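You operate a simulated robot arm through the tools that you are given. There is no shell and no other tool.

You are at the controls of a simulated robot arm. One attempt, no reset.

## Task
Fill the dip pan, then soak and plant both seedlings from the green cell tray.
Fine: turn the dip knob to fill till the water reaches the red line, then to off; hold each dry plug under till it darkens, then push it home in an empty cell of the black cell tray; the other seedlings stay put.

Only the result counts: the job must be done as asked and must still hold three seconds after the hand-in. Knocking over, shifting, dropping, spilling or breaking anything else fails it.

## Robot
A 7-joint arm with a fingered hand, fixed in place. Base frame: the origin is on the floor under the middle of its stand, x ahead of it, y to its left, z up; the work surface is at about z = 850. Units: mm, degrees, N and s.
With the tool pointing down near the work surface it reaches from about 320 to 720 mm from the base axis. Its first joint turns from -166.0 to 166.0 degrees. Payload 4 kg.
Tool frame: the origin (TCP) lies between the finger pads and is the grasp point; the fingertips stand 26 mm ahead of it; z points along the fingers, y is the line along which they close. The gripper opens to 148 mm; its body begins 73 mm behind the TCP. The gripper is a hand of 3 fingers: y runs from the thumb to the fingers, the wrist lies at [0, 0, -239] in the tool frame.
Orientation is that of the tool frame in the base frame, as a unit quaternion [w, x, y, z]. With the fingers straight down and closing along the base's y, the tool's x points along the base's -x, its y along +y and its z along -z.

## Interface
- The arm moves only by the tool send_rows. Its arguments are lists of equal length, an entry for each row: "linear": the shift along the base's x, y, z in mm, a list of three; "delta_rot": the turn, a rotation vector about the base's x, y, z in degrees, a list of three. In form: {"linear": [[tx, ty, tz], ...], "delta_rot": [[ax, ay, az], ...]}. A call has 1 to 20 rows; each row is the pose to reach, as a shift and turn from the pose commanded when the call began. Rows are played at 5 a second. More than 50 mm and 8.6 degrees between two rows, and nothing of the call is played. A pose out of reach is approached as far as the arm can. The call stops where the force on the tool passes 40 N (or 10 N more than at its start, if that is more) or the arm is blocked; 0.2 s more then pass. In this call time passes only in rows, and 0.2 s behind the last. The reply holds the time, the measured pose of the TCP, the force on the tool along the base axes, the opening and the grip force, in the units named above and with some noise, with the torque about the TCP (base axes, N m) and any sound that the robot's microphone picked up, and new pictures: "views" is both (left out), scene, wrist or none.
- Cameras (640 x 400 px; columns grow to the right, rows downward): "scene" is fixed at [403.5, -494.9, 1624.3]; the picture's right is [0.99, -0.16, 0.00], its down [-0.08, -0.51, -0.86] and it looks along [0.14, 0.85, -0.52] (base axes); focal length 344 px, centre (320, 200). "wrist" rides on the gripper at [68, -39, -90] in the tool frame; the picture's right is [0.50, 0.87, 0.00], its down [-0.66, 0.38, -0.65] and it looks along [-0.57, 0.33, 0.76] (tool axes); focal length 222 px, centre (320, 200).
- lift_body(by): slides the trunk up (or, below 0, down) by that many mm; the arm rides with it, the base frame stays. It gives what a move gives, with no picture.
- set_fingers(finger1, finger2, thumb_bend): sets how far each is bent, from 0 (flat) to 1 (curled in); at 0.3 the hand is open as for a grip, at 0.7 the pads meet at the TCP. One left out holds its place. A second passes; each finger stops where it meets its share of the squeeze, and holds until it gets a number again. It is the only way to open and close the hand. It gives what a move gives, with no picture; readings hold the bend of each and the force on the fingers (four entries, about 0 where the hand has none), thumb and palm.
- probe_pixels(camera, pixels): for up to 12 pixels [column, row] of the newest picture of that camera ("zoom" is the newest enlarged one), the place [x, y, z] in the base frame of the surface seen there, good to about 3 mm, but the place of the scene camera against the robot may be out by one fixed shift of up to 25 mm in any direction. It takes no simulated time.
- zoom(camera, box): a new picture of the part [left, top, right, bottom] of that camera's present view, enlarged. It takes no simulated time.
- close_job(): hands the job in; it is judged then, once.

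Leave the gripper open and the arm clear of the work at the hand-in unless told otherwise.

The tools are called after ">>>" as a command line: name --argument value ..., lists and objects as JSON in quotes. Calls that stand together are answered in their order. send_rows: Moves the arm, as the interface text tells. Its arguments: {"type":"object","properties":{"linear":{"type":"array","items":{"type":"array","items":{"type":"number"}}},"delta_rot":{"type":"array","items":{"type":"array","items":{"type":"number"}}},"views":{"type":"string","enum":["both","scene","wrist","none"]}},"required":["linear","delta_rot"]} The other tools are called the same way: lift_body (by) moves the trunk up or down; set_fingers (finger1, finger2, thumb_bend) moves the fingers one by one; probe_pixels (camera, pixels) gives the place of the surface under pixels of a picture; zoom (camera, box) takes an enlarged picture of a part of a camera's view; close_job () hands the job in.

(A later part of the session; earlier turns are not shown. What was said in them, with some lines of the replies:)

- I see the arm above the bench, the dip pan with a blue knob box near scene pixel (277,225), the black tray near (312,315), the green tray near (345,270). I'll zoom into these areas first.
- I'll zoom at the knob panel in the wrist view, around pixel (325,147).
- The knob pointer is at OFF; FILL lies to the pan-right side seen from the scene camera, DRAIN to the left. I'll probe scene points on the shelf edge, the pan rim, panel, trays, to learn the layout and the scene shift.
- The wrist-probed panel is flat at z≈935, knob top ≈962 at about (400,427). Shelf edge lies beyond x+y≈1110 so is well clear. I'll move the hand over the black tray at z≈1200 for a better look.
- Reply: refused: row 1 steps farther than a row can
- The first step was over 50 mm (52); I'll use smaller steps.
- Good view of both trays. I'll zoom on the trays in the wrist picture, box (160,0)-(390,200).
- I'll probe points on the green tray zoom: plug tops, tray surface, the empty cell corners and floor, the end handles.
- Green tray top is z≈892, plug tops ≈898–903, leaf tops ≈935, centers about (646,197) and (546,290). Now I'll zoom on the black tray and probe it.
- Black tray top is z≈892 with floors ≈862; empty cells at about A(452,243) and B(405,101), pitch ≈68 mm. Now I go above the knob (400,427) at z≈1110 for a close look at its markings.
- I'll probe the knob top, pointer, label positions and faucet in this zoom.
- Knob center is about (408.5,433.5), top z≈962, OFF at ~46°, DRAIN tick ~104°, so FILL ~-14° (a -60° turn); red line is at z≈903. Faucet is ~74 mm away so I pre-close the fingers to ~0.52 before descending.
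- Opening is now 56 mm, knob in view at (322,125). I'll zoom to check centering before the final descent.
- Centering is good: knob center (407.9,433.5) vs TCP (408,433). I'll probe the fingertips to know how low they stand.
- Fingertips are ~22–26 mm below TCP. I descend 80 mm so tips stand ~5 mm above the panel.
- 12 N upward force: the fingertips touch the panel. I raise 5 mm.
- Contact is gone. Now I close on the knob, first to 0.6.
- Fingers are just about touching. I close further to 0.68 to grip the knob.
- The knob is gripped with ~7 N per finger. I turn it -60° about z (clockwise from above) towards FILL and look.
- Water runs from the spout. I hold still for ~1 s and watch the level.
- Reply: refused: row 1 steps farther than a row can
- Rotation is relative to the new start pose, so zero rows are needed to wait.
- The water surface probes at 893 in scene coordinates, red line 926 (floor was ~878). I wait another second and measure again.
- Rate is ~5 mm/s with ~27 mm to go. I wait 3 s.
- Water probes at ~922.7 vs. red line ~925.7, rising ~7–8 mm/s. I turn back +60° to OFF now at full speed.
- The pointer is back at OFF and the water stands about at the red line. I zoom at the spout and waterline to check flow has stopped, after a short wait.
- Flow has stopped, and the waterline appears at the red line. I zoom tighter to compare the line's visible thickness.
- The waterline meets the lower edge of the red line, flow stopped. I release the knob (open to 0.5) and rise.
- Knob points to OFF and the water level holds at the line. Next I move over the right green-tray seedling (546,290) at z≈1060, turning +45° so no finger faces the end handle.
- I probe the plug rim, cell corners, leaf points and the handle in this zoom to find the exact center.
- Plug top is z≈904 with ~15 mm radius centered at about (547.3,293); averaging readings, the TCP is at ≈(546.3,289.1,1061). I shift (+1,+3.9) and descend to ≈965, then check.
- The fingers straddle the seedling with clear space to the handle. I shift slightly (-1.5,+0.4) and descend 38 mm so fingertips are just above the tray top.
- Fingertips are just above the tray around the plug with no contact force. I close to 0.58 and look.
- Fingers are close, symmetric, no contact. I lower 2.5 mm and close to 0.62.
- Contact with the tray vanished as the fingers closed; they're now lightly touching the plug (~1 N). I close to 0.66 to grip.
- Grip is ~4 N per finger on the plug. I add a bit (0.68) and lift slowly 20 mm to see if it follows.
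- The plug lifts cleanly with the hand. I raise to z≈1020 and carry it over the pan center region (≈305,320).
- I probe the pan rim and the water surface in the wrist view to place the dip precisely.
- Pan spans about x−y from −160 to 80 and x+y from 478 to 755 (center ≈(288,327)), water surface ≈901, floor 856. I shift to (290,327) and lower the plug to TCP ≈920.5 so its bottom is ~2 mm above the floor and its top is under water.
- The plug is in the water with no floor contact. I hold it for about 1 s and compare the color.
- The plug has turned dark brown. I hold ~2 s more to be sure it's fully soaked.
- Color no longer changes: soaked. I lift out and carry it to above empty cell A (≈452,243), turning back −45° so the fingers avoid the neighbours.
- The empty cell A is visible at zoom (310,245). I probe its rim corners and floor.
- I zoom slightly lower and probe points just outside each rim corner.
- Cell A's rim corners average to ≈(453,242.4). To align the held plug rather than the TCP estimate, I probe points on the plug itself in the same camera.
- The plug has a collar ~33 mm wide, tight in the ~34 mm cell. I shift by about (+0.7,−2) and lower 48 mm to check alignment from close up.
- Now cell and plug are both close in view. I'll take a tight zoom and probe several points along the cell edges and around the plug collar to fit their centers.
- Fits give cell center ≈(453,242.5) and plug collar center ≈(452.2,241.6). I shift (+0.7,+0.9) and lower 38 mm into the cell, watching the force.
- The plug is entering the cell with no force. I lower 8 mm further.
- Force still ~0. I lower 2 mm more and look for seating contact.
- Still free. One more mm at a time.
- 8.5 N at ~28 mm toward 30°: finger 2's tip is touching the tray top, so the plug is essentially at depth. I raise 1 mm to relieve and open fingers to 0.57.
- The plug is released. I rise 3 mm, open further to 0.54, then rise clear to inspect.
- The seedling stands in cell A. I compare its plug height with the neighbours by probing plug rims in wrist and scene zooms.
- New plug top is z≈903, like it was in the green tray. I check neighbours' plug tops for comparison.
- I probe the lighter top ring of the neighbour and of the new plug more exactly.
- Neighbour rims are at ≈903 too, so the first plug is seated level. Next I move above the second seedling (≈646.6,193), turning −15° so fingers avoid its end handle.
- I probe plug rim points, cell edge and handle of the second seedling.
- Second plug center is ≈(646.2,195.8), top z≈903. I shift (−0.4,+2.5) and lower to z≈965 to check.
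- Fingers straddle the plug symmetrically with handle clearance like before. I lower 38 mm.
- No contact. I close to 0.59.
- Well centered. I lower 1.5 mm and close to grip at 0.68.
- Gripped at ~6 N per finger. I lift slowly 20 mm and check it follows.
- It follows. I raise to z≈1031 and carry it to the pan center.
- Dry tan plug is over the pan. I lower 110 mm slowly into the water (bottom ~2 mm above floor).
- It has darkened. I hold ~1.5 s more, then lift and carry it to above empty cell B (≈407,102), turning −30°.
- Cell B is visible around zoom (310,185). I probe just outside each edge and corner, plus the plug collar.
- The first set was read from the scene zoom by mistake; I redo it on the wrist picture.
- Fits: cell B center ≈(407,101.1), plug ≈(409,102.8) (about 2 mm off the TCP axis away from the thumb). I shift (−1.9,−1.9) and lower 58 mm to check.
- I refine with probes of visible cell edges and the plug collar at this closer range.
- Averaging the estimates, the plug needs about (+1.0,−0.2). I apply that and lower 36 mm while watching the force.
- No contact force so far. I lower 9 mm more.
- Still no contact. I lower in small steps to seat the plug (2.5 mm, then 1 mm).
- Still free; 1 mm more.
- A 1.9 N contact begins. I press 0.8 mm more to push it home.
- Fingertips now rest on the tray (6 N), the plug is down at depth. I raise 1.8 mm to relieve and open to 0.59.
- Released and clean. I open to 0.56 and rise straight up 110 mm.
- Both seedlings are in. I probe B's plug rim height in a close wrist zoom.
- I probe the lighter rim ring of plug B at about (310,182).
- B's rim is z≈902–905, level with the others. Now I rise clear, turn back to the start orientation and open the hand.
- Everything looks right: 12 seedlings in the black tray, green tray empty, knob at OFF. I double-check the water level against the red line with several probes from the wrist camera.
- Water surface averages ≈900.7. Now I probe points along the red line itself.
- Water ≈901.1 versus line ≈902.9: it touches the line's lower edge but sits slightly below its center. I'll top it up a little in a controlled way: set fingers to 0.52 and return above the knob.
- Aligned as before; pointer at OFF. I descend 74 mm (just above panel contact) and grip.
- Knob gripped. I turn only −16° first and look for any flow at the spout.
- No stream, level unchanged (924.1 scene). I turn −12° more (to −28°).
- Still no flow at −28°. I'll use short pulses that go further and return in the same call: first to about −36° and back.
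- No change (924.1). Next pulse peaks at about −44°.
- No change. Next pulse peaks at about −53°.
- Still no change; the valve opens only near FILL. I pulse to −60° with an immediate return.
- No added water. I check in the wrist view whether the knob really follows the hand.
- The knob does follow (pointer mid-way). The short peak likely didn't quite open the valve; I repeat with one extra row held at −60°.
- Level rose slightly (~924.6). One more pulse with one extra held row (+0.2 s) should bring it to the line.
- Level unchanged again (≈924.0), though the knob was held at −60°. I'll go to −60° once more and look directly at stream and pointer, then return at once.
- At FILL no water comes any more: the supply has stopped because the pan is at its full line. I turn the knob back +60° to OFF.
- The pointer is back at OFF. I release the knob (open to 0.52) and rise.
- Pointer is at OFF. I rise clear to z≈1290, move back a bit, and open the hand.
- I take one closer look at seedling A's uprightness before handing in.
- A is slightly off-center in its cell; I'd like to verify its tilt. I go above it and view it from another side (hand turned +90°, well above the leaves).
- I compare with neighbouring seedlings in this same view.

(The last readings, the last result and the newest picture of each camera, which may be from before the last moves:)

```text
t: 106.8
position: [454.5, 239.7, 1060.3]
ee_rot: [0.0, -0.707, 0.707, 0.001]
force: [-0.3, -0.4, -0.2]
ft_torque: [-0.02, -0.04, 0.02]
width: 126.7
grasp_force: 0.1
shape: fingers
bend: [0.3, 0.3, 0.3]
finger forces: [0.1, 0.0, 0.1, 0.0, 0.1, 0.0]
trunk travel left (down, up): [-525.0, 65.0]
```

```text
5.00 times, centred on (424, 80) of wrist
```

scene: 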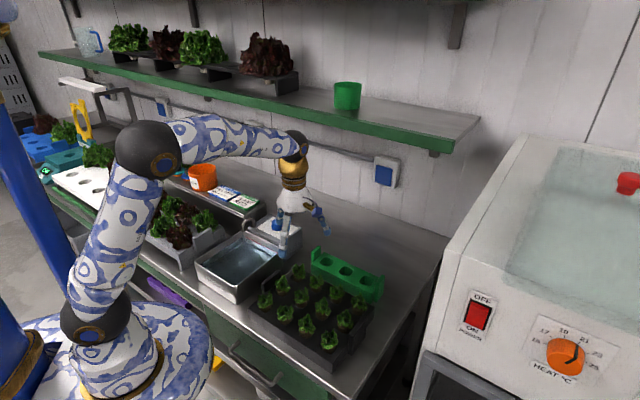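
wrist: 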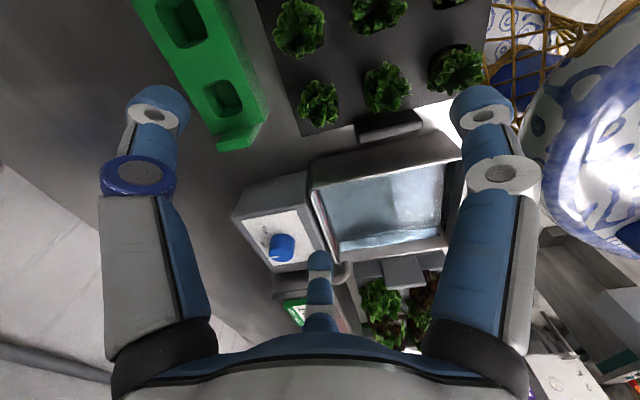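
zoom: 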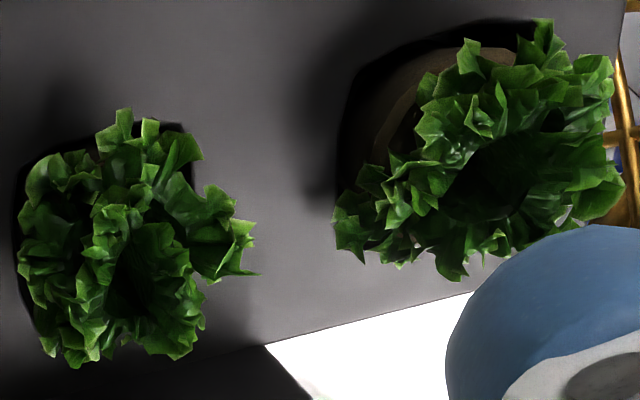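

From here A's foliage sits only ~2 mm off its cell center, with no noticeable lean, like its neighbours. I return to the clear pose with the hand open.

>>> send_rows --linear '[[-12, 8, 20], [-25, 16, 40], [-39, 25, 60], [-53, 34, 80], [-67, 43, 100], [-81, 52, 120], [-95, 61, 140], [-109, 70, 160], [-123, 79, 180], [-137, 88, 200], [-151, 97, 220], [-165, 106, 235]]' --delta_rot '[[0, 0, -7.5], [0, 0, -15], [0, 0, -22.5], [0, 0, -30], [0, 0, -37.5], [0, 0, -45], [0, 0, -52.5], [0, 0, -60], [0, 0, -67.5], [0, 0, -75], [0, 0, -82.5], [0, 0, -90]]' --views "both"

>>> zoom --camera "scene" --box '[180, 200, 400, 340]'

```text
t: 109.4
position: [290.3, 346.3, 1296.6]
ee_rot: [-0.001, 0.002, 1.0, 0.0]
force: [0.9, -0.5, -0.3]
ft_torque: [0.02, 0.01, 0.01]
width: 126.9
grasp_force: 0.0
shape: fingers
bend: [0.3, 0.3, 0.3]
finger forces: [0.1, 0.0, 0.1, 0.0, 0.0, 0.1]
trunk travel left (down, up): [-525.0, 65.0]
```

scene: 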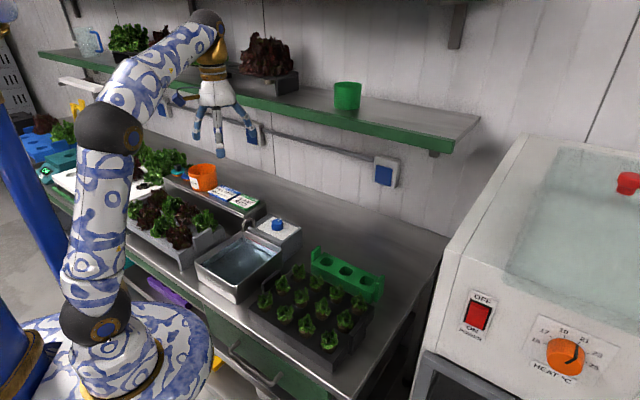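
wrist: 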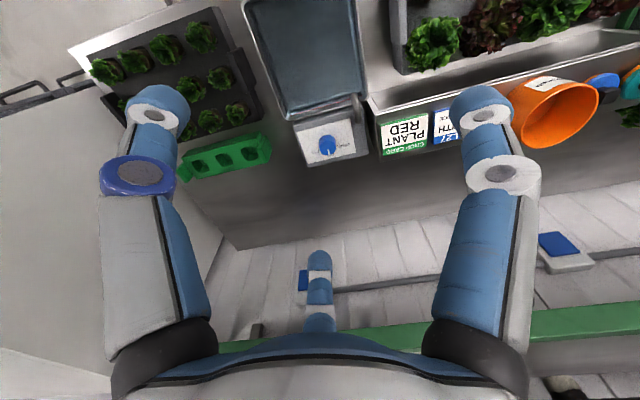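

```text
2.86 times, centred on (290, 270) of scene
```

zoom: 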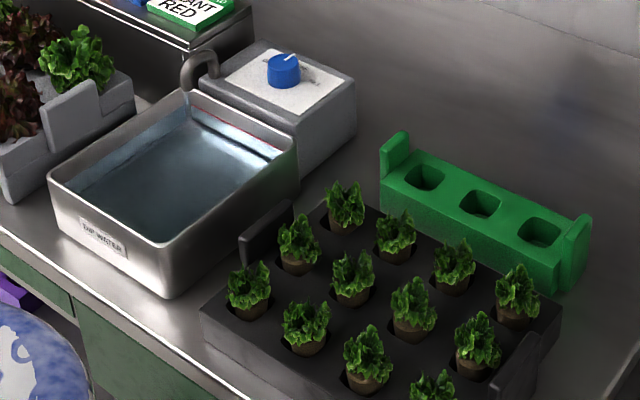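

The pan is filled to the red line with the knob at OFF. Both seedlings are soaked dark and seated in the black tray, the other seedlings are undisturbed, and the hand is open and clear. I hand the job in.

>>> close_job

```text
The job is handed in.
```

I filled the dip pan, soaked both seedlings and planted them in the two empty cells of the black tray, then handed the job in. I haven't seen the result of the judging.

- **Water:** the level touches the lower edge of the red line, about 1–2 mm below its middle. I turned the knob to fill again to top it up, but no water came and the level stayed put. The knob is back at off.
- **Soaking:** each plug went under with its top about 2 mm below the surface. Both turned dark brown, and I held each there for a further 1.5–2 seconds.
- **Planting:** both plugs stand with their tops level with the neighbouring plugs. The first sits about 2 mm off the middle of its cell, with no lean that I could make out.
- **Everything else:** nothing was knocked, dropped or visibly spilled, and the other ten seedlings look undisturbed. The fingertips pressed lightly on both trays and the knob panel (up to about 12 N), and I saw no shift afterwards.

The hand is open and raised clear of the bench.
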